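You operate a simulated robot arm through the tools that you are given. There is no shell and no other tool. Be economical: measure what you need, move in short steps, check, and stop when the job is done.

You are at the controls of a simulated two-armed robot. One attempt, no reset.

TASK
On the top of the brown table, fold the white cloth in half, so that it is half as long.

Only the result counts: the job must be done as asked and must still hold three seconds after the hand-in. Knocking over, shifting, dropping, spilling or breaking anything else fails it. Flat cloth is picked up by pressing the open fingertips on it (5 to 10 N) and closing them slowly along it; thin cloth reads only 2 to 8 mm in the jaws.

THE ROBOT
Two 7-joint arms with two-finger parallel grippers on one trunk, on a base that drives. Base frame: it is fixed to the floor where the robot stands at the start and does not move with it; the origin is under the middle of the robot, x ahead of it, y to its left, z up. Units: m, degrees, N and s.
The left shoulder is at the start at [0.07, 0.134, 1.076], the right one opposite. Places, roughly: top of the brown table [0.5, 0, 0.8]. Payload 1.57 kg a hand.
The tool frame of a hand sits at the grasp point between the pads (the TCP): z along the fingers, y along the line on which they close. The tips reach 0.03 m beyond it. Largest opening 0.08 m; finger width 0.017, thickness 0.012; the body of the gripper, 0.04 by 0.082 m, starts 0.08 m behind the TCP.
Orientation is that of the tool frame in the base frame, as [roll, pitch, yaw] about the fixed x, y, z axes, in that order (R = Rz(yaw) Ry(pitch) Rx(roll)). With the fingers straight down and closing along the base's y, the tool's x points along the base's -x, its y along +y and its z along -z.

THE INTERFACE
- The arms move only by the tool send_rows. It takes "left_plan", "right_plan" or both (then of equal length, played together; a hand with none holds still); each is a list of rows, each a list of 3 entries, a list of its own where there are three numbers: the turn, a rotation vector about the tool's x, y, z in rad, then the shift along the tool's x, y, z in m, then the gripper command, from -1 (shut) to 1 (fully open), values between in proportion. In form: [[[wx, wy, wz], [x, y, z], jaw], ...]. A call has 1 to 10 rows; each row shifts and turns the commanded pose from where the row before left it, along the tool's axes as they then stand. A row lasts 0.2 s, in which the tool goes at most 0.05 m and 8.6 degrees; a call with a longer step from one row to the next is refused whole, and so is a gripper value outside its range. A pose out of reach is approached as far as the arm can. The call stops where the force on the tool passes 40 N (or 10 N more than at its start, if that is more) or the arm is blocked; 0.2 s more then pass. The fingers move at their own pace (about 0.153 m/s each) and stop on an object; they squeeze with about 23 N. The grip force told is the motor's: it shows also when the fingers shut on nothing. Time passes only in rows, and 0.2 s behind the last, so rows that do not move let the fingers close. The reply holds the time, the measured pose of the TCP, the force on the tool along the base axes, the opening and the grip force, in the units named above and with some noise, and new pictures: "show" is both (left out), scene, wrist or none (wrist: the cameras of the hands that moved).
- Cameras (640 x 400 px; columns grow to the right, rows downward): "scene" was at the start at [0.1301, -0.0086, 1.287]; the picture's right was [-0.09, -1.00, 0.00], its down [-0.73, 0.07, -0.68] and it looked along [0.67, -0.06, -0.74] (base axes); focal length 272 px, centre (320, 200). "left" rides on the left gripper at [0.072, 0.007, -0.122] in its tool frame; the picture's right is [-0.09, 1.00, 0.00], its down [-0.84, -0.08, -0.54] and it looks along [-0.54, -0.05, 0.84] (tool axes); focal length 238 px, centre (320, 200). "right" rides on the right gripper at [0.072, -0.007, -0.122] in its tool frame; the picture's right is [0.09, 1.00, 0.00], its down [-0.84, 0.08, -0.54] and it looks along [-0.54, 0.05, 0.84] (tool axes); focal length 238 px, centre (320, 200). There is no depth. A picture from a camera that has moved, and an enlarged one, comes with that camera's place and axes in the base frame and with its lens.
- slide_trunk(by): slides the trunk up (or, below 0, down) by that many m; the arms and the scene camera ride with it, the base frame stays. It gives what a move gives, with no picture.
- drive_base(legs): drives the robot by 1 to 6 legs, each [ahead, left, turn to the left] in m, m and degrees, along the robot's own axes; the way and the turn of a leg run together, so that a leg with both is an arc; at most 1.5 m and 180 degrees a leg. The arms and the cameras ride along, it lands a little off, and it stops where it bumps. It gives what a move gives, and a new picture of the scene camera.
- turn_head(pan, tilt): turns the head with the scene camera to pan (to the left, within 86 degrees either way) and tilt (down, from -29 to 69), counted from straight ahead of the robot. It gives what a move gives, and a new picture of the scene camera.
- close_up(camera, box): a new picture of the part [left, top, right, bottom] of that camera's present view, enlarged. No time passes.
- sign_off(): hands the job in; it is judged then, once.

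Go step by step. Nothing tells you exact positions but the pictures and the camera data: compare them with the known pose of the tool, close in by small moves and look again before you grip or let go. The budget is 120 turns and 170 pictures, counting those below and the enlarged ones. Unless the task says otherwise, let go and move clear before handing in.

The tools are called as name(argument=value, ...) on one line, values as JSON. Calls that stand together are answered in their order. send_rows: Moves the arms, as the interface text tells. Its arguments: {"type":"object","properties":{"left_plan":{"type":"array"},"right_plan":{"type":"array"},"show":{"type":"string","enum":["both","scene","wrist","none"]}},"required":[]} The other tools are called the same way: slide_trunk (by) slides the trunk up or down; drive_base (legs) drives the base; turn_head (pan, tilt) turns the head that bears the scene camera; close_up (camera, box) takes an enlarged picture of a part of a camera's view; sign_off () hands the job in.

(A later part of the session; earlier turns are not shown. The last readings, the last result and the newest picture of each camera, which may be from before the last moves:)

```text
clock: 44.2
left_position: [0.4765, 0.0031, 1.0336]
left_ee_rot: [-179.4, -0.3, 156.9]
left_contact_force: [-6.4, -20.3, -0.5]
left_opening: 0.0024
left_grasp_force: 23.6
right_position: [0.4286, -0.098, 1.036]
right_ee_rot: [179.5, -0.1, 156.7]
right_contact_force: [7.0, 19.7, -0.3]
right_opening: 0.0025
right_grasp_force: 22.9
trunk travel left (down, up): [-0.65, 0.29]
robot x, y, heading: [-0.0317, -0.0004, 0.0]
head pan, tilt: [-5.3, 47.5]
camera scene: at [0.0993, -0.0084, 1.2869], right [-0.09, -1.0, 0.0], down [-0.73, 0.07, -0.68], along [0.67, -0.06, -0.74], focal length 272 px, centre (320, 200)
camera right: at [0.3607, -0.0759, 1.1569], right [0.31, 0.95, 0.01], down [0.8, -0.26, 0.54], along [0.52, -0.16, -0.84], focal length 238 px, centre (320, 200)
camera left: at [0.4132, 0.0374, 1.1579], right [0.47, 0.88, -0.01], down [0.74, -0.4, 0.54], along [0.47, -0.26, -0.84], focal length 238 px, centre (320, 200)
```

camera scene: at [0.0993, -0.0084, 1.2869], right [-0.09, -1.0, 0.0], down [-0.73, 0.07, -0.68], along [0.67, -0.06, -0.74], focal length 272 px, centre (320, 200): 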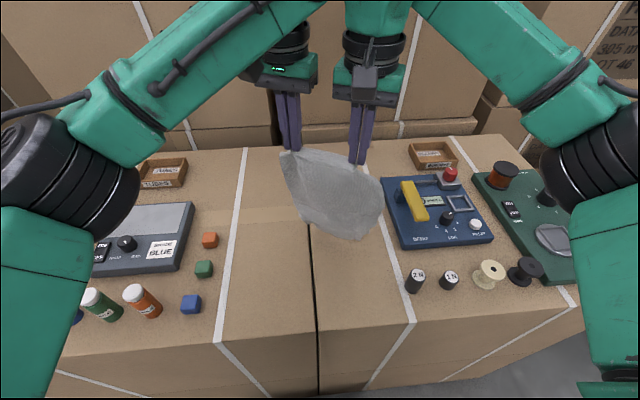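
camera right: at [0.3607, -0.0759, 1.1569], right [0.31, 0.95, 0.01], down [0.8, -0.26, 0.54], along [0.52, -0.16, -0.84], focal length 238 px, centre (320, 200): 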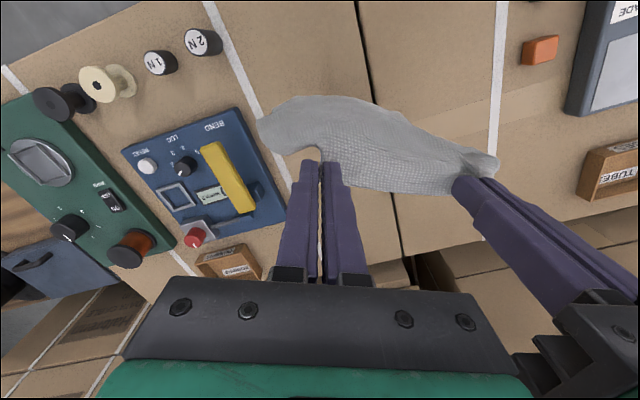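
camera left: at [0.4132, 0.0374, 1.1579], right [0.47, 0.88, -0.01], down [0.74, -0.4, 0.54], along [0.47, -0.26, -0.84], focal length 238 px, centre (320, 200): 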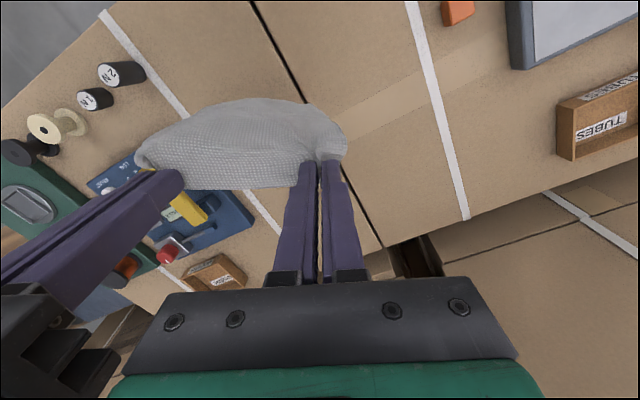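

The cloth hangs from both hands. I'll shift it left to the middle and square it up with the robot.

send_rows(left_plan=[[[0, 0, 0], [0.0136, 0.0094, -0.01], -1], [[0, 0, 0], [0.0136, 0.0094, -0.01], -1], [[0, 0, 0], [0.0136, 0.0094, -0.01], -1], [[0, 0, -0.1345], [0, 0, 0], -1], [[0, 0, -0.1345], [0, 0, 0], -1], [[0, 0, -0.1345], [0, 0, 0], -1], [[0, 0, 0], [0, 0, 0], -1]], right_plan=[[[0, 0, 0], [-0.0016, 0.0144, -0.01], -1], [[0, 0, 0], [-0.0016, 0.0144, -0.01], -1], [[0, 0, 0], [-0.0016, 0.0144, -0.01], -1], [[0, 0, -0.1345], [0, 0, 0], -1], [[0, 0, -0.1345], [0, 0, 0], -1], [[0, 0, -0.1345], [0, 0, 0], -1], [[0, 0, 0], [0, 0, 0], -1]])

close_up(camera="scene", box=[200, 100, 440, 290])

```text
clock: 45.8
left_position: [0.4489, 0.046, 1.0642]
left_ee_rot: [-179.8, -0.4, -179.7]
left_contact_force: [1.6, -11.2, 0.1]
left_opening: 0.002
left_grasp_force: 23.1
right_position: [0.451, -0.0609, 1.0644]
right_ee_rot: [179.6, 0.0, 179.7]
right_contact_force: [-1.1, 10.7, -0.1]
right_opening: 0.0021
right_grasp_force: 22.9
trunk travel left (down, up): [-0.65, 0.29]
robot x, y, heading: [-0.0339, 0.0024, -0.0]
head pan, tilt: [-5.3, 47.5]
camera scene: at [0.0986, -0.0086, 1.287], right [-0.09, -1.0, 0.0], down [-0.73, 0.07, -0.68], along [0.67, -0.06, -0.74], focal length 272 px, centre (320, 200)
camera right: at [0.379, -0.0681, 1.1862], right [-0.09, 1.0, 0.01], down [0.84, 0.07, 0.54], along [0.54, 0.05, -0.84], focal length 238 px, centre (320, 200)
camera left: at [0.3777, 0.052, 1.188], right [0.09, 1.0, 0.0], down [0.84, -0.07, 0.54], along [0.53, -0.05, -0.84], focal length 238 px, centre (320, 200)
```

scene: 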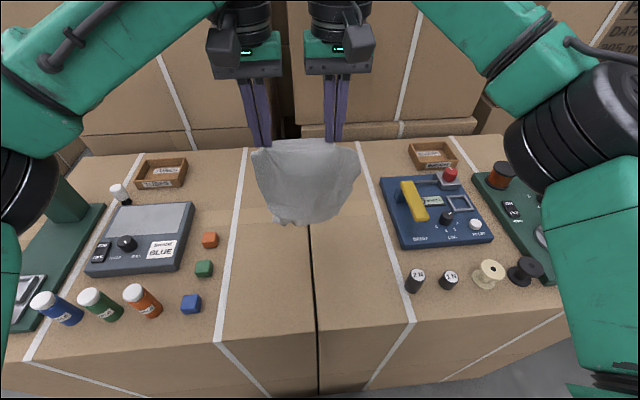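
right: 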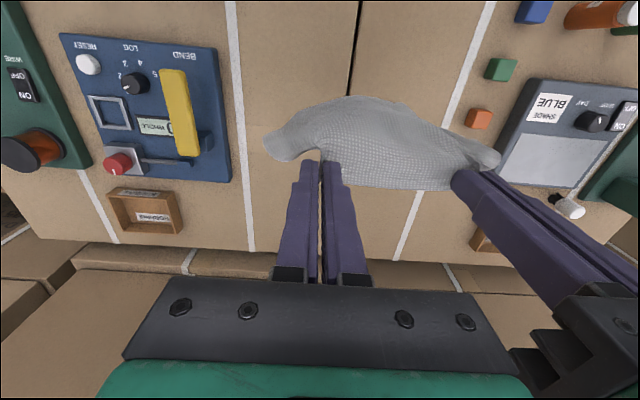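
left: 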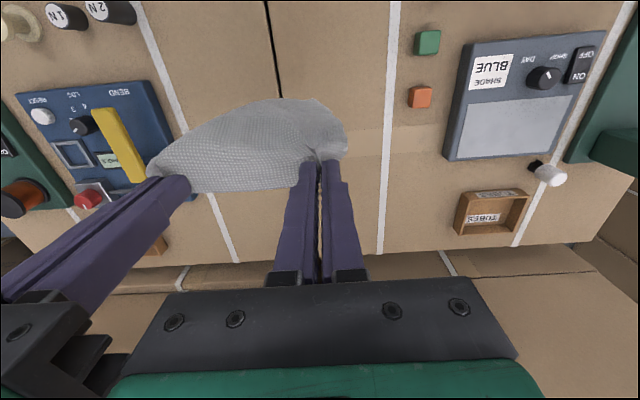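

```text
2.11 times, centred on (320, 195) of scene
camera zoom: at [0.0986, -0.0086, 1.287], right [-0.09, -1.0, 0.0], down [-0.73, 0.07, -0.68], along [0.67, -0.06, -0.74], focal length 573 px, centre (320, 210)
```

zoom: 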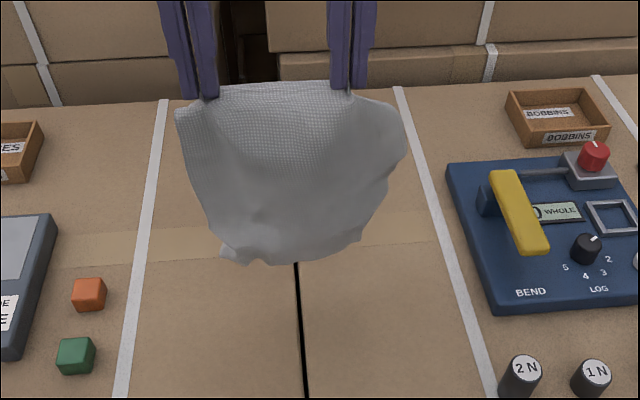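

The pleat has fallen out; the cloth hangs about 21 cm below the fingertips. Now I'll touch its loose edge down at x ≈ 0.47 and move back toward me while lowering, to lay the lower half flat.

send_rows(left_plan=[[[0, 0, 0], [-0.02, 0, 0.042], -1], [[0, 0, 0], [0.03, 0, 0.008], -1], [[0, 0, 0], [0.03, 0, 0.012], -1], [[0, 0, 0], [0.03, 0, 0.02], -1], [[0, 0, 0], [0.025, 0, 0.03], -1], [[0, 0, 0], [0.01, 0, 0.037], -1], [[0, 0, 0], [0, 0, 0], -1]], right_plan=[[[0, 0, 0], [-0.02, 0, 0.042], -1], [[0, 0, 0], [0.03, 0, 0.008], -1], [[0, 0, 0], [0.03, 0, 0.012], -1], [[0, 0, 0], [0.03, 0, 0.02], -1], [[0, 0, 0], [0.025, 0, 0.03], -1], [[0, 0, 0], [0.01, 0, 0.037], -1], [[0, 0, 0], [0, 0, 0], -1]])

close_up(camera="scene", box=[200, 150, 440, 340])

```text
clock: 47.4
left_position: [0.3425, 0.0457, 0.9165]
left_ee_rot: [-179.8, -0.2, -179.8]
left_contact_force: [0.3, -3.4, 0.4]
left_opening: 0.0021
left_grasp_force: 23.2
right_position: [0.3448, -0.061, 0.9149]
right_ee_rot: [179.8, 0.1, 179.8]
right_contact_force: [-0.2, 2.1, 0.3]
right_opening: 0.0021
right_grasp_force: 23.1
trunk travel left (down, up): [-0.65, 0.29]
robot x, y, heading: [-0.0331, 0.0019, -0.2]
head pan, tilt: [-5.3, 47.5]
camera scene: at [0.0981, -0.0083, 1.287], right [-0.09, -1.0, 0.0], down [-0.73, 0.07, -0.68], along [0.67, -0.06, -0.74], focal length 272 px, centre (320, 200)
camera right: at [0.273, -0.0664, 1.0364], right [-0.09, 1.0, 0.01], down [0.84, 0.07, 0.54], along [0.54, 0.05, -0.84], focal length 238 px, centre (320, 200)
camera left: at [0.2702, 0.0508, 1.0397], right [0.09, 1.0, -0.01], down [0.84, -0.07, 0.54], along [0.53, -0.05, -0.84], focal length 238 px, centre (320, 200)
```

scene: 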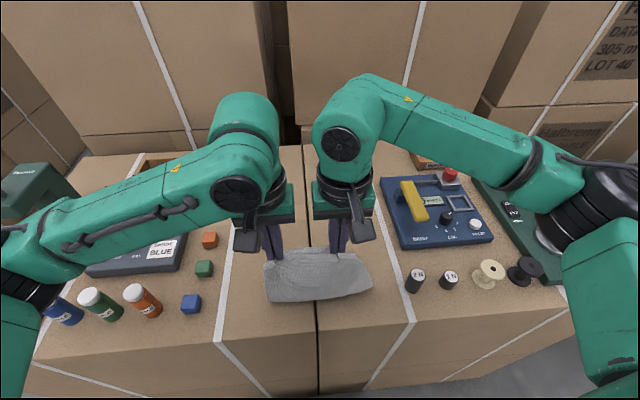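
right: 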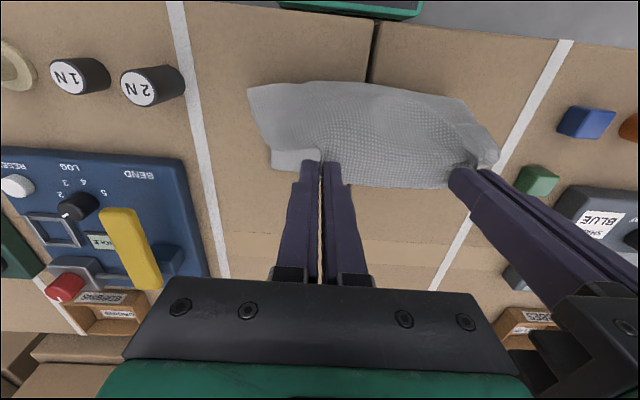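
left: 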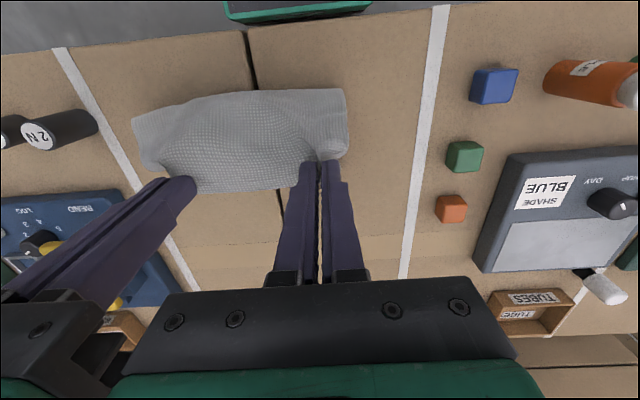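

```text
2.11 times, centred on (320, 245) of scene
camera zoom: at [0.0981, -0.0083, 1.287], right [-0.09, -1.0, 0.0], down [-0.73, 0.07, -0.68], along [0.67, -0.06, -0.74], focal length 573 px, centre (320, 105)
```

zoom: 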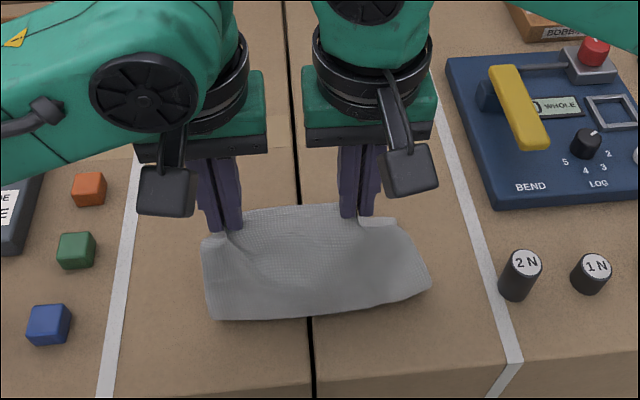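

The loose half seems to lie under the hands, from a bend at x ≈ 0.30 to the loose edge at x ≈ 0.40. I'll start moving the held edge forward and down over it, then look.

send_rows(left_plan=[[[0, 0, 0], [-0.02, 0, 0.01], -1], [[0, 0, 0], [-0.02, 0, 0.02], -1], [[0, 0, 0], [-0.008, 0, 0.02], -1], [[0, 0, 0], [0, 0, 0], -1]], right_plan=[[[0, 0, 0], [-0.02, 0, 0.01], -1], [[0, 0, 0], [-0.02, 0, 0.02], -1], [[0, 0, 0], [-0.008, 0, 0.02], -1], [[0, 0, 0], [0, 0, 0], -1]])

close_up(camera="scene", box=[220, 190, 400, 330])

```text
clock: 48.4
left_position: [0.3891, 0.0446, 0.8664]
left_ee_rot: [-179.7, -0.4, -179.9]
left_contact_force: [0.4, -2.3, 0.8]
left_opening: 0.0021
left_grasp_force: 22.9
right_position: [0.3921, -0.0593, 0.8661]
right_ee_rot: [179.7, 0.0, 179.8]
right_contact_force: [0.3, 2.7, 0.4]
right_opening: 0.0025
right_grasp_force: 22.8
trunk travel left (down, up): [-0.65, 0.29]
robot x, y, heading: [-0.0329, -0.0044, -0.0]
head pan, tilt: [-5.3, 47.5]
camera scene: at [0.0982, -0.0083, 1.287], right [-0.09, -1.0, 0.0], down [-0.73, 0.07, -0.68], along [0.67, -0.06, -0.74], focal length 272 px, centre (320, 200)
camera right: at [0.3215, -0.0664, 0.9868], right [-0.09, 1.0, 0.01], down [0.84, 0.07, 0.54], along [0.54, 0.05, -0.84], focal length 238 px, centre (320, 200)
camera left: at [0.3186, 0.0509, 0.9899], right [0.09, 1.0, -0.01], down [0.84, -0.07, 0.54], along [0.53, -0.05, -0.84], focal length 238 px, centre (320, 200)
```

scene: 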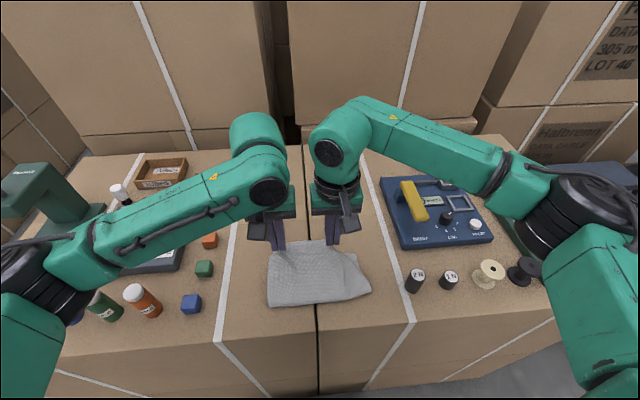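
right: 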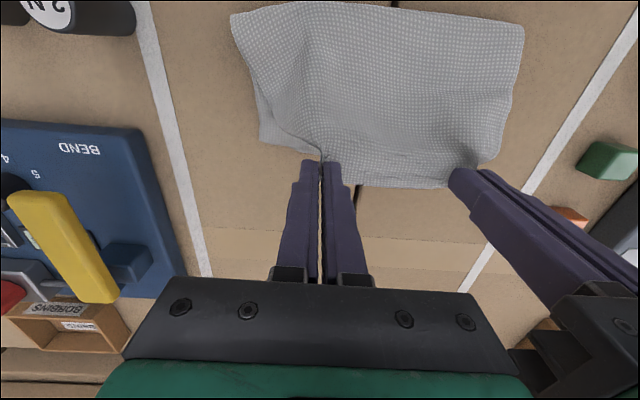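
left: 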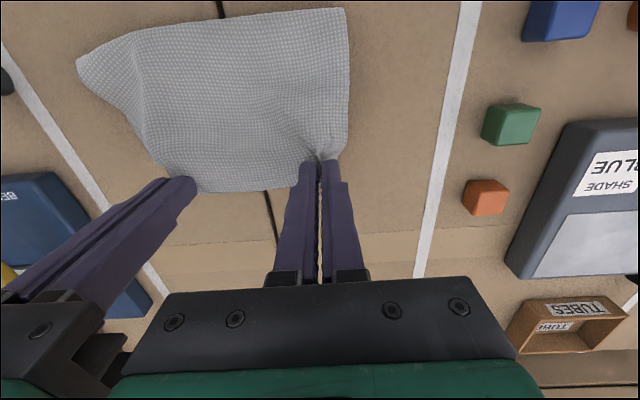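

```text
2.86 times, centred on (310, 260) of scene
camera zoom: at [0.0982, -0.0083, 1.287], right [-0.09, -1.0, 0.0], down [-0.73, 0.07, -0.68], along [0.67, -0.06, -0.74], focal length 778 px, centre (349, 29)
```

zoom: 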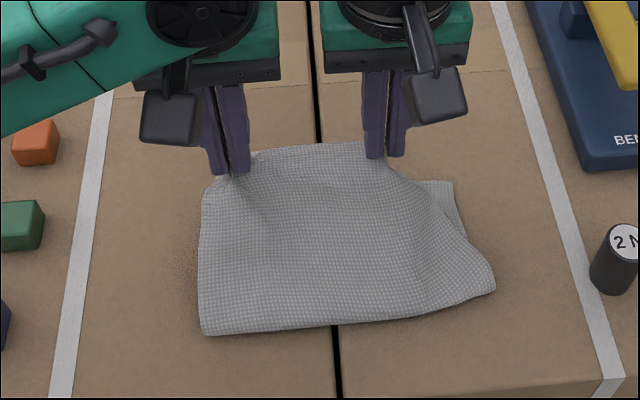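

The held edge is now above the loose edge (lower layer's right corner at about [0.395, -0.11]) and the flap points forward correctly. I'll lower straight down and look before letting go.

send_rows(left_plan=[[[0, 0, 0], [0, 0.001, 0.018], -1], [[0, 0, 0], [0, 0.001, 0.016], -1], [[0, 0, 0], [0, 0.001, 0.013], -1], [[0, 0, 0], [0, 0, 0], -1]], right_plan=[[[0, 0, 0], [0.002, -0.001, 0.018], -1], [[0, 0, 0], [0.002, -0.001, 0.016], -1], [[0, 0, 0], [0, -0.001, 0.013], -1], [[0, 0, 0], [0, 0, 0], -1]], show="wrist")

close_up(camera="scene", box=[220, 190, 400, 330])

```text
clock: 49.4
left_position: [0.389, 0.0469, 0.8192]
left_ee_rot: [-179.7, -0.4, -179.8]
left_contact_force: [1.3, -13.3, 0.3]
left_opening: 0.0022
left_grasp_force: 22.7
right_position: [0.3891, -0.0609, 0.8196]
right_ee_rot: [179.5, -0.2, 179.8]
right_contact_force: [-1.2, 12.2, 0.3]
right_opening: 0.002
right_grasp_force: 22.8
trunk travel left (down, up): [-0.65, 0.29]
robot x, y, heading: [-0.0269, 0.0033, 0.0]
head pan, tilt: [-5.3, 47.5]
camera right: at [0.3172, -0.0686, 0.9402], right [-0.09, 1.0, 0.01], down [0.84, 0.07, 0.54], along [0.54, 0.05, -0.84], focal length 238 px, centre (320, 200)
camera left: at [0.3182, 0.0534, 0.9426], right [0.09, 1.0, -0.01], down [0.84, -0.07, 0.54], along [0.53, -0.06, -0.84], focal length 238 px, centre (320, 200)
```

right: 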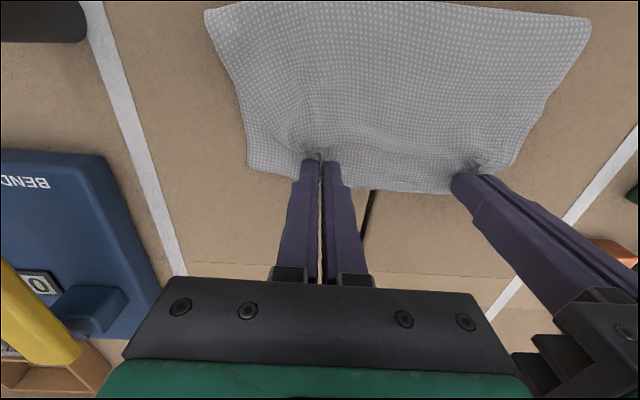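
left: 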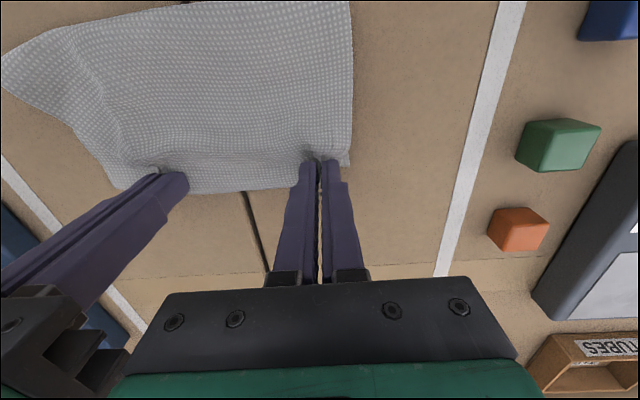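

```text
2.86 times, centred on (310, 260) of scene
camera zoom: at [0.0982, -0.0084, 1.287], right [-0.09, -1.0, 0.0], down [-0.73, 0.07, -0.68], along [0.67, -0.06, -0.74], focal length 778 px, centre (349, 29)
```

zoom: 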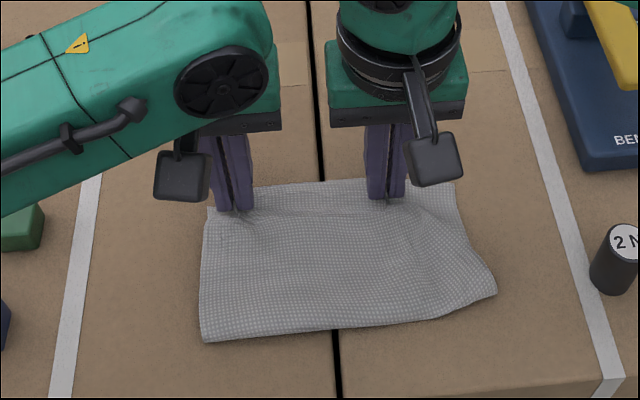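

Very good: the fold is clean and the edges coincide. I'll lower the last few mm, open slowly and lift straight off.

send_rows(left_plan=[[[0, 0, 0], [0, -0.002, 0.003], -1], [[0, 0, 0], [0, 0, 0], -0.9], [[0, 0, 0], [0, 0, 0], -0.75], [[0, 0, 0], [0, 0, 0], -0.6], [[0, 0, 0], [0, 0, 0], -0.45], [[0, 0, 0], [0, 0, 0], -0.3], [[0, 0, 0], [0, 0, -0.01], -0.3], [[0, 0, 0], [0, 0, -0.03], -0.3], [[0, 0, 0], [0, 0, -0.04], -0.3], [[0, 0, 0], [0, 0, -0.04], -0.3]], right_plan=[[[0, 0, 0], [0, 0.002, 0.003], -1], [[0, 0, 0], [0, 0, 0], -0.9], [[0, 0, 0], [0, 0, 0], -0.75], [[0, 0, 0], [0, 0, 0], -0.6], [[0, 0, 0], [0, 0, 0], -0.45], [[0, 0, 0], [0, 0, 0], -0.3], [[0, 0, 0], [0, 0, -0.01], -0.3], [[0, 0, 0], [0, 0, -0.03], -0.3], [[0, 0, 0], [0, 0, -0.04], -0.3], [[0, 0, 0], [0, 0, -0.04], -0.3]], show="wrist")

close_up(camera="scene", box=[220, 190, 400, 330])

```text
clock: 51.6
left_position: [0.3886, 0.046, 0.938]
left_ee_rot: [-179.7, -0.5, -180.0]
left_contact_force: [-0.1, 0.4, 1.3]
left_opening: 0.028
left_grasp_force: 0.0
right_position: [0.3878, -0.0618, 0.9367]
right_ee_rot: [179.6, 0.0, 179.9]
right_contact_force: [0.3, -0.6, 0.2]
right_opening: 0.0281
right_grasp_force: 0.0
trunk travel left (down, up): [-0.65, 0.29]
robot x, y, heading: [-0.0331, 0.0011, -0.2]
head pan, tilt: [-5.3, 47.5]
camera right: at [0.3165, -0.0679, 1.0577], right [-0.09, 1.0, 0.0], down [0.84, 0.07, 0.54], along [0.54, 0.05, -0.84], focal length 238 px, centre (320, 200)
camera left: at [0.3187, 0.0515, 1.0606], right [0.09, 1.0, -0.01], down [0.84, -0.07, 0.54], along [0.53, -0.05, -0.84], focal length 238 px, centre (320, 200)
```

right: 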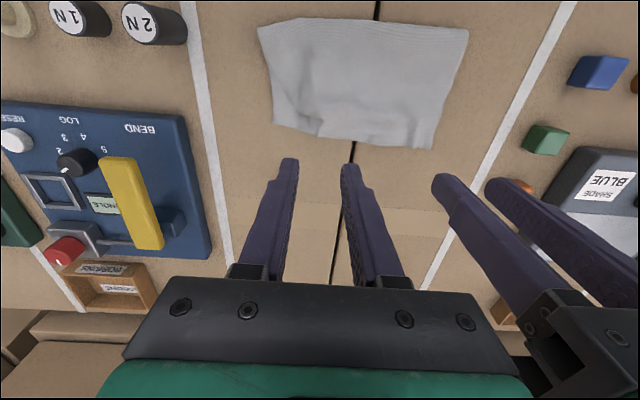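
left: 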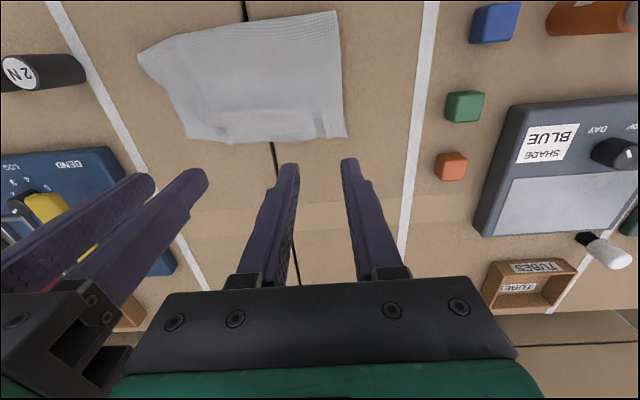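

```text
2.86 times, centred on (310, 260) of scene
camera zoom: at [0.0974, -0.0082, 1.287], right [-0.09, -1.0, 0.0], down [-0.73, 0.07, -0.68], along [0.67, -0.06, -0.74], focal length 778 px, centre (349, 29)
```

zoom: 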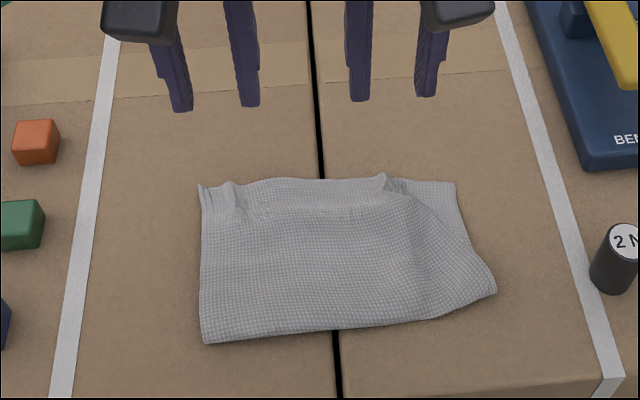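

The fold lies well. I'll check the corners in detail before handing in, especially the right side where the top layer looks drawn in.

close_up(camera="right", box=[240, 0, 490, 160])

close_up(camera="left", box=[120, 0, 370, 160])

close_up(camera="scene", box=[270, 230, 370, 310])

```text
2.50 times, centred on (365, 80) of right
camera zoom: at [0.3165, -0.0679, 1.0577], right [-0.09, 1.0, 0.0], down [0.84, 0.07, 0.54], along [0.54, 0.05, -0.84], focal length 596 px, centre (208, 500)
```

zoom: 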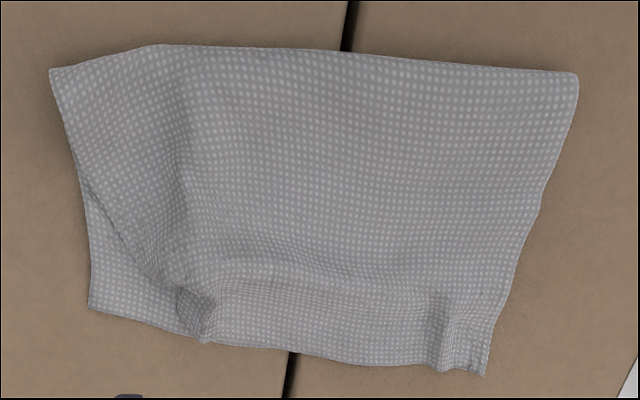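

```text
2.50 times, centred on (245, 80) of left
camera zoom: at [0.3187, 0.0515, 1.0606], right [0.09, 1.0, -0.01], down [0.84, -0.07, 0.54], along [0.53, -0.05, -0.84], focal length 596 px, centre (508, 500)
```

zoom: 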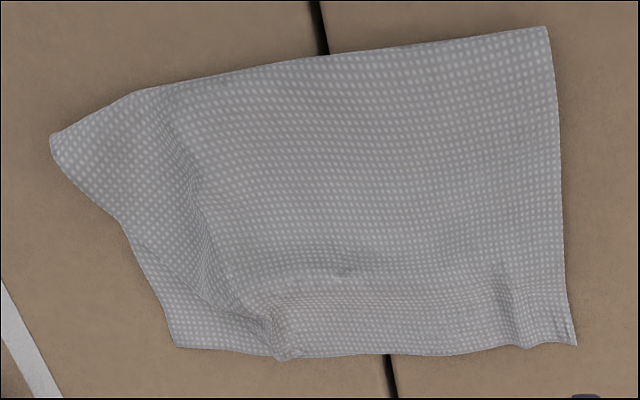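

```text
5.00 times, centred on (320, 270) of scene
camera zoom: at [0.0974, -0.0082, 1.287], right [-0.09, -1.0, 0.0], down [-0.73, 0.07, -0.68], along [0.67, -0.06, -0.74], focal length 1362 px, centre (320, -150)
```

zoom: 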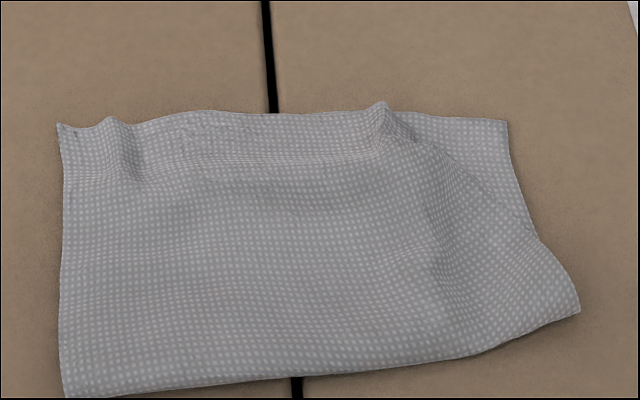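

The left corner is right, but the top layer's right corner is tucked under by a few centimetres. A standing ridge of the top layer is right below the right hand, so I'll grip only that ridge without pressing, to lay the corner out.

send_rows(right_plan=[[[0, 0, 0], [0, 0, 0.04], -0.3], [[0, 0, 0], [0, 0, 0.04], -0.3], [[0, 0, 0], [0, 0, 0.03], -0.3], [[0, 0, 0], [0, 0, 0.008], -0.3], [[0, 0, 0], [0, 0, 0], -0.3]], show="wrist")

close_up(camera="right", box=[220, 80, 440, 220])

```text
clock: 52.8
left_position: [0.3907, 0.0448, 0.9351]
left_ee_rot: [-179.7, -0.3, -179.9]
left_contact_force: [0.9, 0.2, -0.1]
left_opening: 0.028
left_grasp_force: 0.1
right_position: [0.3892, -0.0603, 0.8175]
right_ee_rot: [179.7, 0.0, 179.8]
right_contact_force: [-0.4, 0.8, -0.4]
right_opening: 0.028
right_grasp_force: 0.1
trunk travel left (down, up): [-0.65, 0.29]
robot x, y, heading: [-0.0326, 0.0001, -0.5]
head pan, tilt: [-5.3, 47.5]
camera right: at [0.3175, -0.067, 0.9391], right [-0.09, 1.0, 0.01], down [0.84, 0.07, 0.54], along [0.54, 0.05, -0.84], focal length 238 px, centre (320, 200)
```

right: 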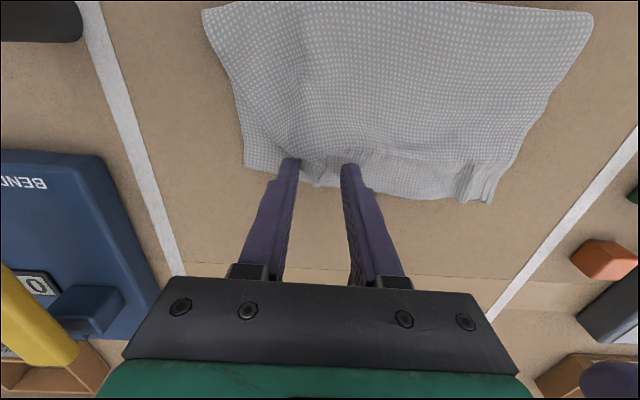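

```text
2.86 times, centred on (330, 150) of right
camera zoom: at [0.3175, -0.067, 0.9391], right [-0.09, 1.0, 0.01], down [0.84, 0.07, 0.54], along [0.54, 0.05, -0.84], focal length 681 px, centre (291, 343)
```

zoom: 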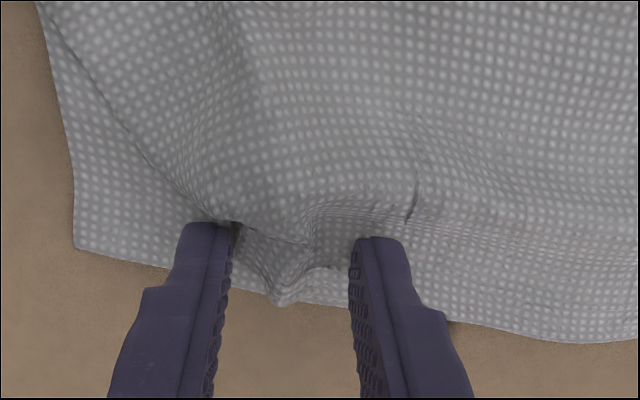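

The ridge stands between the open fingers. I'll close and lift slightly.

send_rows(right_plan=[[[0, 0, 0], [0, 0, 0.001], -0.5], [[0, 0, 0], [0, 0, 0], -0.7], [[0, 0, 0], [0, 0, 0], -0.85], [[0, 0, 0], [0, 0, 0], -1], [[0, 0, 0], [0, 0, 0], -1], [[0, 0, 0], [0, 0, -0.01], -1], [[0, 0, 0], [0, 0, -0.015], -1], [[0, 0, 0], [0, 0, -0.015], -1]], show="none")

close_up(camera="right", box=[200, 0, 600, 250])

close_up(camera="scene", box=[250, 210, 390, 310])

```text
clock: 54.6
left_position: [0.3908, 0.0455, 0.9364]
left_ee_rot: [-179.8, -0.4, -179.9]
left_contact_force: [0.1, -0.5, -0.3]
left_opening: 0.0281
left_grasp_force: 0.0
right_position: [0.3897, -0.0606, 0.8575]
right_ee_rot: [179.7, 0.0, 179.8]
right_contact_force: [-0.4, -0.9, 0.3]
right_opening: 0.003
right_grasp_force: 23.3
trunk travel left (down, up): [-0.65, 0.29]
robot x, y, heading: [-0.0316, 0.0005, -0.0]
head pan, tilt: [-5.3, 47.5]
```

```text
1.60 times, centred on (400, 125) of right
camera zoom: at [0.3178, -0.067, 0.9785], right [-0.09, 1.0, 0.01], down [0.84, 0.07, 0.54], along [0.54, 0.05, -0.84], focal length 381 px, centre (192, 320)
```

zoom: 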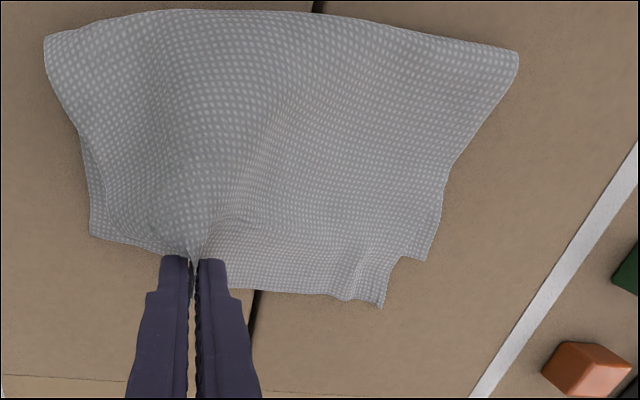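

```text
4.00 times, centred on (320, 260) of scene
camera zoom: at [0.0983, -0.0083, 1.287], right [-0.09, -1.0, 0.0], down [-0.73, 0.07, -0.68], along [0.67, -0.06, -0.74], focal length 1089 px, centre (320, -40)
```

zoom: 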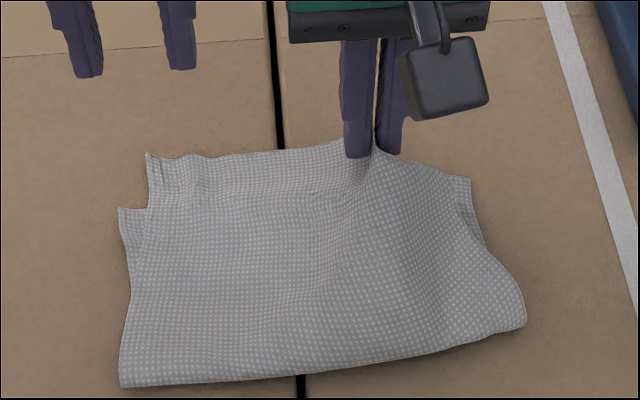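

The right grip took just the top layer and the corner is coming out, but it pulled the left part over by ~2 cm. I'll grip the left ridge too, so both can be set together.

send_rows(left_plan=[[[0, 0, 0], [-0.01, -0.003, 0.04], -0.2], [[0, 0, 0], [0, 0, 0.04], -0.2], [[0, 0, 0], [0, 0, 0.03], -0.2], [[0, 0, 0], [0, 0, 0.008], -0.2], [[0, 0, 0], [0, 0, 0], -0.2]], show="none")

close_up(camera="left", box=[180, 60, 460, 230])

```text
clock: 55.8
left_position: [0.4006, 0.041, 0.8165]
left_ee_rot: [-179.7, -0.4, -179.8]
left_contact_force: [0.0, 0.2, -0.9]
left_opening: 0.0319
left_grasp_force: 0.1
right_position: [0.3888, -0.0602, 0.8568]
right_ee_rot: [179.7, 0.0, 179.8]
right_contact_force: [0.2, 0.1, 1.0]
right_opening: 0.0028
right_grasp_force: 23.1
trunk travel left (down, up): [-0.65, 0.29]
robot x, y, heading: [-0.0314, -0.0007, -0.2]
head pan, tilt: [-5.3, 47.5]
```

```text
2.29 times, centred on (320, 145) of left
camera zoom: at [0.3286, 0.0485, 0.941], right [0.09, 1.0, -0.01], down [0.84, -0.07, 0.54], along [0.53, -0.05, -0.84], focal length 545 px, centre (320, 326)
```

zoom: 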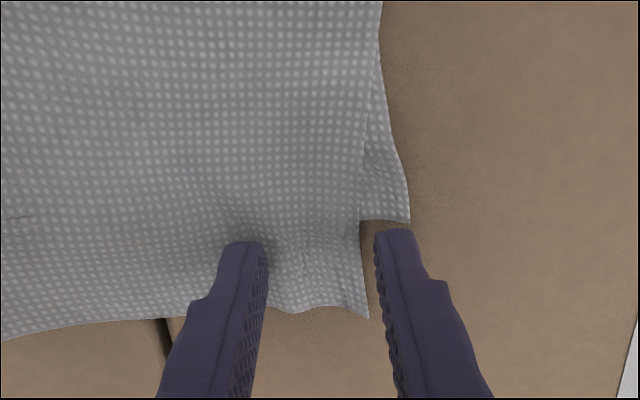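

Under the left fingers there is only the top layer's overhanging corner above bare table, so a normal pinch works. I'll move right up to its edge and press.

send_rows(left_plan=[[[0, 0, 0], [-0.01, -0.008, 0], -0.3], [[0, 0, 0], [0, 0, 0.003], -0.3], [[0, 0, 0], [0, 0, 0.002], -0.3], [[0, 0, 0], [0, 0, 0.0005], -0.3]], show="none")

close_up(camera="left", box=[180, 60, 460, 230])

```text
clock: 56.8
left_position: [0.4098, 0.034, 0.8134]
left_ee_rot: [-179.6, -0.5, -179.9]
left_contact_force: [0.4, -0.1, -0.2]
left_opening: 0.0281
left_grasp_force: 0.0
right_position: [0.3916, -0.0599, 0.8569]
right_ee_rot: [179.6, -0.1, 179.8]
right_contact_force: [0.0, -0.8, 0.3]
right_opening: 0.0029
right_grasp_force: 23.3
trunk travel left (down, up): [-0.65, 0.29]
robot x, y, heading: [-0.0318, 0.0003, -0.1]
head pan, tilt: [-5.3, 47.5]
```

```text
2.29 times, centred on (320, 145) of left
camera zoom: at [0.3389, 0.0406, 0.9361], right [0.09, 1.0, -0.01], down [0.84, -0.07, 0.54], along [0.53, -0.05, -0.84], focal length 545 px, centre (320, 326)
```

zoom: 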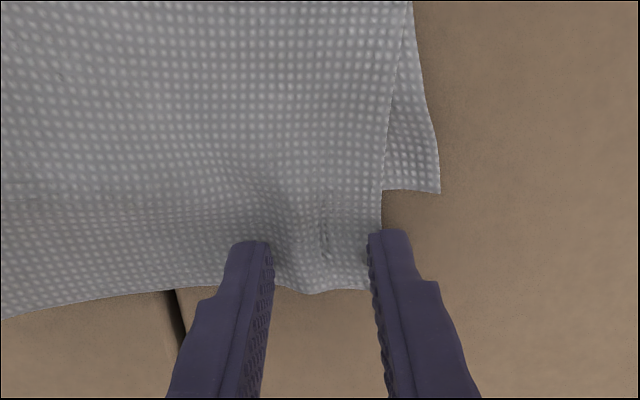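

send_rows(left_plan=[[[0, 0, 0], [0, -0.004, 0.002], -0.3], [[0, 0, 0], [0, 0, 0.001], -0.3], [[0, 0, 0], [0, 0, 0], -0.4], [[0, 0, 0], [0, 0, 0], -0.5], [[0, 0, 0], [0, 0, 0], -0.6], [[0, 0, 0], [0, 0, 0], -0.7], [[0, 0, 0], [0, 0, 0], -0.8], [[0, 0, 0], [0, 0, 0], -0.9], [[0, 0, 0], [0, 0, 0], -1], [[0, 0, 0], [0, 0, 0], -1]], show="none")

send_rows(left_plan=[[[0, 0, 0], [0, 0, -0.01], -1], [[0, 0, 0], [0.006, 0, -0.015], -1], [[0, 0, 0], [0.006, 0, -0.015], -1], [[0, 0, 0], [0, 0, 0], -1]], show="wrist")

close_up(camera="scene", box=[250, 210, 390, 310])

```text
clock: 59.0
left_position: [0.4091, 0.0279, 0.8122]
left_ee_rot: [-179.6, -0.1, -179.9]
left_contact_force: [-0.3, -13.8, 32.3]
left_opening: 0.0025
left_grasp_force: 23.0
right_position: [0.3867, -0.0612, 0.8577]
right_ee_rot: [179.6, 0.2, 179.8]
right_contact_force: [-0.2, 10.5, -7.7]
right_opening: 0.0033
right_grasp_force: 23.0
trunk travel left (down, up): [-0.65, 0.29]
robot x, y, heading: [-0.0336, -0.0005, 0.0]
head pan, tilt: [-5.3, 47.5]
```

```text
clock: 60.0
left_position: [0.3982, 0.0315, 0.8493]
left_ee_rot: [-179.8, -0.4, -179.8]
left_contact_force: [-0.2, -0.8, -0.2]
left_opening: 0.0023
left_grasp_force: 23.8
right_position: [0.3899, -0.0609, 0.8574]
right_ee_rot: [179.8, 0.0, 179.7]
right_contact_force: [0.6, -0.6, -0.7]
right_opening: 0.0028
right_grasp_force: 23.6
trunk travel left (down, up): [-0.65, 0.29]
robot x, y, heading: [-0.03, -0.0006, -0.2]
head pan, tilt: [-5.3, 47.5]
camera left: at [0.3269, 0.0378, 0.9727], right [0.09, 1.0, 0.0], down [0.84, -0.07, 0.54], along [0.53, -0.05, -0.84], focal length 238 px, centre (320, 200)
```

left: 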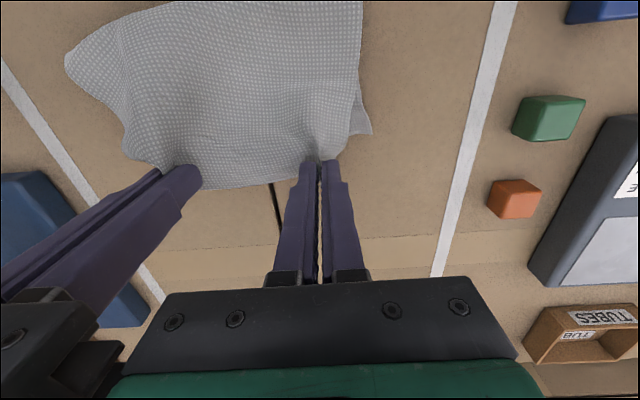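

```text
4.00 times, centred on (320, 260) of scene
camera zoom: at [0.0985, -0.0083, 1.287], right [-0.09, -1.0, 0.0], down [-0.73, 0.07, -0.68], along [0.67, -0.06, -0.74], focal length 1089 px, centre (320, -40)
```

zoom: 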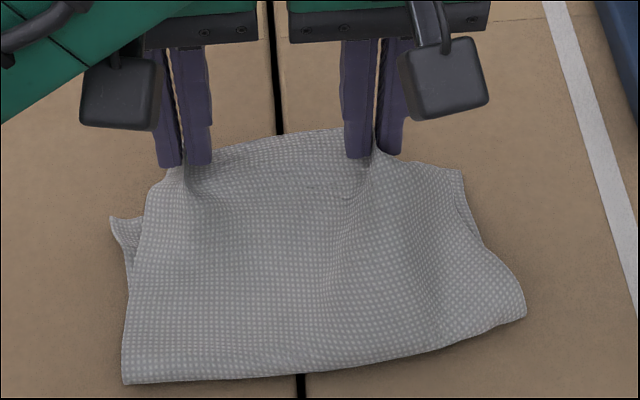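

Both corners of the top layer are held. I'll set them back over the lower layer's edge, then open only the right hand and look, keeping the left as an anchor.

send_rows(left_plan=[[[0, 0, 0], [0.006, 0.007, -0.01], -1], [[0, 0, 0], [0.006, 0.007, -0.01], -1], [[0, 0, 0], [0.005, 0, 0.02], -1], [[0, 0, 0], [0, -0.001, 0.017], -1], [[0, 0, 0], [0, -0.001, 0.014], -1], [[0, 0, 0], [0, 0, 0], -1], [[0, 0, 0], [0, 0, 0], -1], [[0, 0, 0], [0, 0, 0], -1], [[0, 0, 0], [0, 0, 0], -1], [[0, 0, 0], [0, 0, 0], -1]], right_plan=[[[0, 0, 0], [0.004, 0.004, -0.01], -1], [[0, 0, 0], [0.003, 0.004, -0.01], -1], [[0, 0, 0], [0.002, 0.002, 0.02], -1], [[0, 0, 0], [0, 0.002, 0.02], -1], [[0, 0, 0], [0, 0.001, 0.016], -1], [[0, 0, 0], [0, 0, 0], -0.8], [[0, 0, 0], [0, 0, 0], -0.6], [[0, 0, 0], [0, 0, 0], -0.3], [[0, 0, 0], [0, 0, -0.03], -0.3], [[0, 0, 0], [0, 0, -0.04], -0.3]], show="none")

close_up(camera="right", box=[180, 0, 580, 250])

close_up(camera="scene", box=[250, 210, 390, 310])

```text
clock: 62.2
left_position: [0.3814, 0.0424, 0.8183]
left_ee_rot: [-179.7, -0.4, -179.9]
left_contact_force: [1.7, 0.1, -0.3]
left_opening: 0.0022
left_grasp_force: 23.6
right_position: [0.3797, -0.0484, 0.8906]
right_ee_rot: [179.7, 0.0, 179.7]
right_contact_force: [1.0, -0.3, 0.5]
right_opening: 0.0282
right_grasp_force: 0.2
trunk travel left (down, up): [-0.65, 0.29]
robot x, y, heading: [-0.0286, -0.0014, -0.1]
head pan, tilt: [-5.3, 47.5]
```

```text
1.60 times, centred on (380, 125) of right
camera zoom: at [0.3084, -0.0545, 1.0125], right [-0.09, 1.0, 0.0], down [0.84, 0.07, 0.54], along [0.54, 0.05, -0.84], focal length 381 px, centre (224, 320)
```

zoom: 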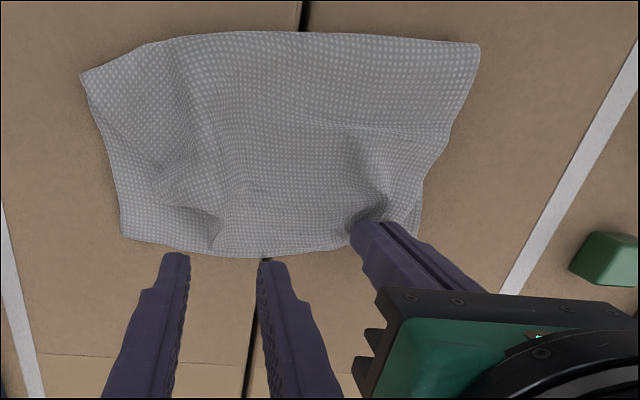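

```text
4.00 times, centred on (320, 260) of scene
camera zoom: at [0.098, -0.0081, 1.287], right [-0.09, -1.0, 0.0], down [-0.73, 0.07, -0.68], along [0.67, -0.06, -0.74], focal length 1089 px, centre (320, -40)
```

zoom: 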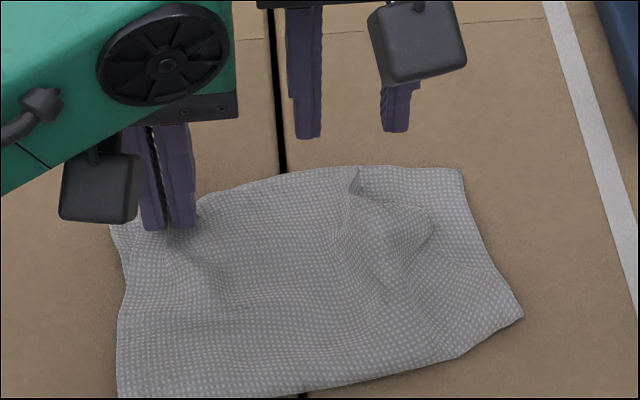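

The right corner now looks laid out over the lower one. I'll release the left gently too, lift off, and check in detail.

send_rows(left_plan=[[[0, 0, 0], [0, 0, 0.003], -1], [[0, 0, 0], [0, 0, 0], -0.85], [[0, 0, 0], [0, 0, 0], -0.7], [[0, 0, 0], [0, 0, 0], -0.5], [[0, 0, 0], [0, 0, 0], -0.3], [[0, 0, 0], [0, 0, -0.01], -0.3], [[0, 0, 0], [0, 0, -0.035], -0.3], [[0, 0, 0], [0, 0, -0.04], -0.3], [[0, 0, 0], [-0.02, 0, -0.03], -0.3]], right_plan=[[[0, 0, 0], [0, 0, 0], -0.3], [[0, 0, 0], [0, 0, 0], -0.3], [[0, 0, 0], [0, 0, 0], -0.3], [[0, 0, 0], [0, 0, 0], -0.3], [[0, 0, 0], [0, 0, 0], -0.3], [[0, 0, 0], [0, 0, -0.01], -0.3], [[0, 0, 0], [0, 0, -0.02], -0.3], [[0, 0, 0], [0, 0, -0.01], -0.3], [[0, 0, 0], [-0.02, 0, -0.01], -0.3]], show="none")

close_up(camera="right", box=[210, 0, 490, 170])

close_up(camera="left", box=[120, 0, 400, 170])

close_up(camera="scene", box=[260, 230, 380, 310])

```text
clock: 64.2
left_position: [0.4036, 0.0425, 0.9309]
left_ee_rot: [-179.7, -0.5, -179.9]
left_contact_force: [-0.2, 0.1, -1.0]
left_opening: 0.0279
left_grasp_force: 0.2
right_position: [0.4001, -0.049, 0.9405]
right_ee_rot: [179.6, 0.0, 179.7]
right_contact_force: [-0.7, -0.5, -0.3]
right_opening: 0.028
right_grasp_force: 0.0
trunk travel left (down, up): [-0.65, 0.29]
robot x, y, heading: [-0.0296, -0.0017, -0.1]
head pan, tilt: [-5.3, 47.5]
```

```text
2.29 times, centred on (350, 85) of right
camera zoom: at [0.3303, -0.0549, 1.0614], right [-0.09, 1.0, 0.01], down [0.84, 0.07, 0.54], along [0.54, 0.05, -0.84], focal length 545 px, centre (251, 463)
```

zoom: 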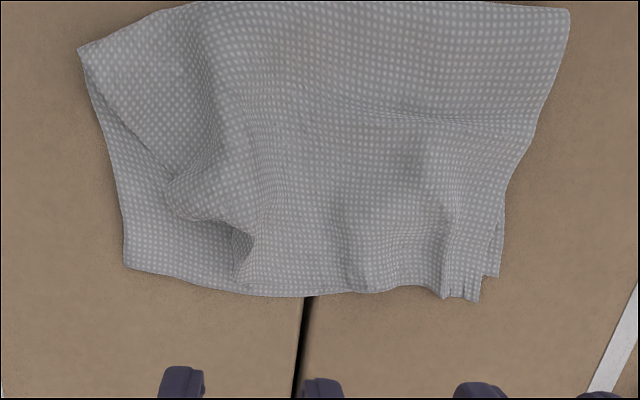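

```text
2.29 times, centred on (260, 85) of left
camera zoom: at [0.332, 0.0492, 1.0545], right [0.09, 1.0, -0.01], down [0.84, -0.07, 0.54], along [0.53, -0.05, -0.84], focal length 545 px, centre (457, 463)
```

zoom: 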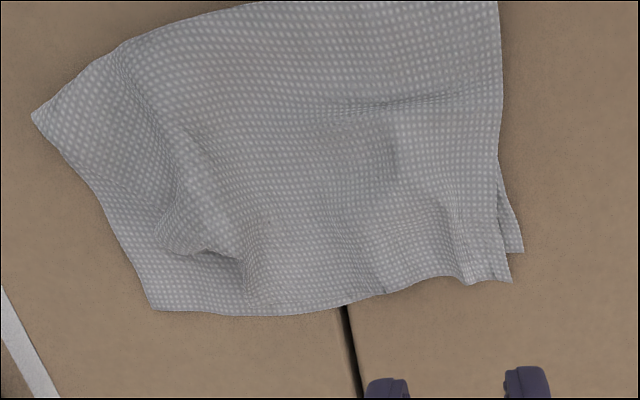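

```text
5.00 times, centred on (320, 270) of scene
camera zoom: at [0.0997, -0.0085, 1.2868], right [-0.09, -1.0, 0.0], down [-0.73, 0.07, -0.68], along [0.67, -0.06, -0.74], focal length 1362 px, centre (320, -150)
```

zoom: 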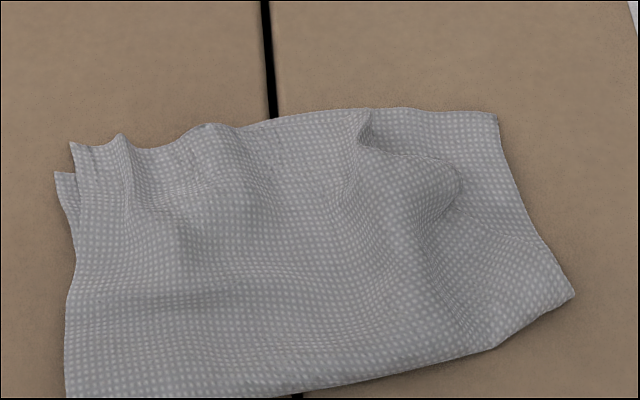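

The right corner of the top layer is still tucked under a bump at about [0.37, -0.08]. I'll move the left hand clear, then take that bump with the right hand without pressing on the lower layer.

send_rows(left_plan=[[[0, 0, 0], [0, 0.03, -0.03], -0.3], [[0, 0, 0], [0, 0.04, -0.02], -0.3], [[0, 0, 0], [0, 0.04, 0], -0.3], [[0, 0, 0], [0, 0.04, 0], -0.3], [[0, 0, 0], [0, 0.02, 0], -0.3], [[0, 0, 0], [0, 0, 0], -0.3]], right_plan=[[[0, 0, 0], [0.014, -0.013, 0.02], 0.1], [[0, 0, 0], [0.014, -0.013, 0.03], 0.1], [[0, 0, 0], [0, 0, 0.03], 0.1], [[0, 0, 0], [0, 0, 0.025], 0.1], [[0, 0, 0], [0, 0, 0.012], 0.1], [[0, 0, 0], [0, 0, 0], 0.1]], show="none")

close_up(camera="right", box=[200, 0, 520, 200])

close_up(camera="scene", box=[260, 220, 380, 310])

```text
clock: 65.6
left_position: [0.4024, 0.2141, 0.979]
left_ee_rot: [-179.8, -0.4, -179.9]
left_contact_force: [-0.2, 0.0, -0.5]
left_opening: 0.0281
left_grasp_force: 0.1
right_position: [0.3733, -0.0733, 0.8245]
right_ee_rot: [179.7, 0.0, 179.7]
right_contact_force: [0.1, -0.7, 0.0]
right_opening: 0.0438
right_grasp_force: 0.0
trunk travel left (down, up): [-0.65, 0.29]
robot x, y, heading: [-0.0291, 0.0018, -0.3]
head pan, tilt: [-5.3, 47.5]
```

```text
2.00 times, centred on (360, 100) of right
camera zoom: at [0.3009, -0.0804, 0.945], right [-0.09, 1.0, 0.01], down [0.84, 0.07, 0.54], along [0.54, 0.05, -0.84], focal length 477 px, centre (240, 400)
```

zoom: 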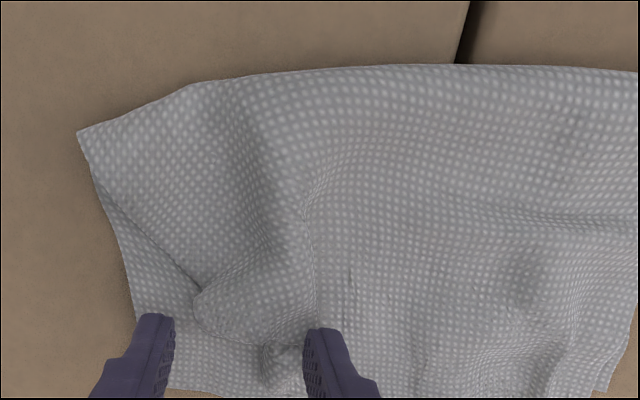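

```text
4.44 times, centred on (320, 265) of scene
camera zoom: at [0.0985, -0.0085, 1.287], right [-0.09, -1.0, 0.0], down [-0.73, 0.07, -0.68], along [0.67, -0.06, -0.74], focal length 1210 px, centre (320, -89)
```

zoom: 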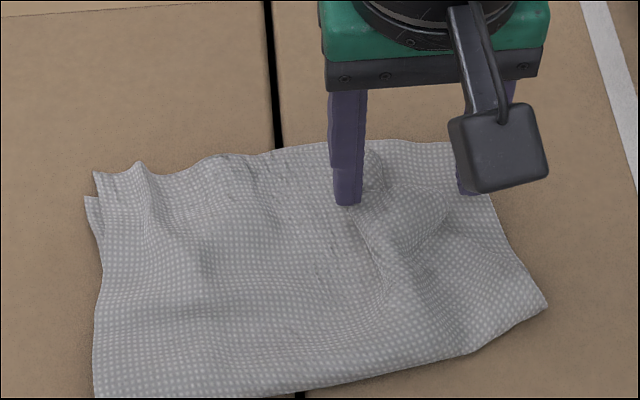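

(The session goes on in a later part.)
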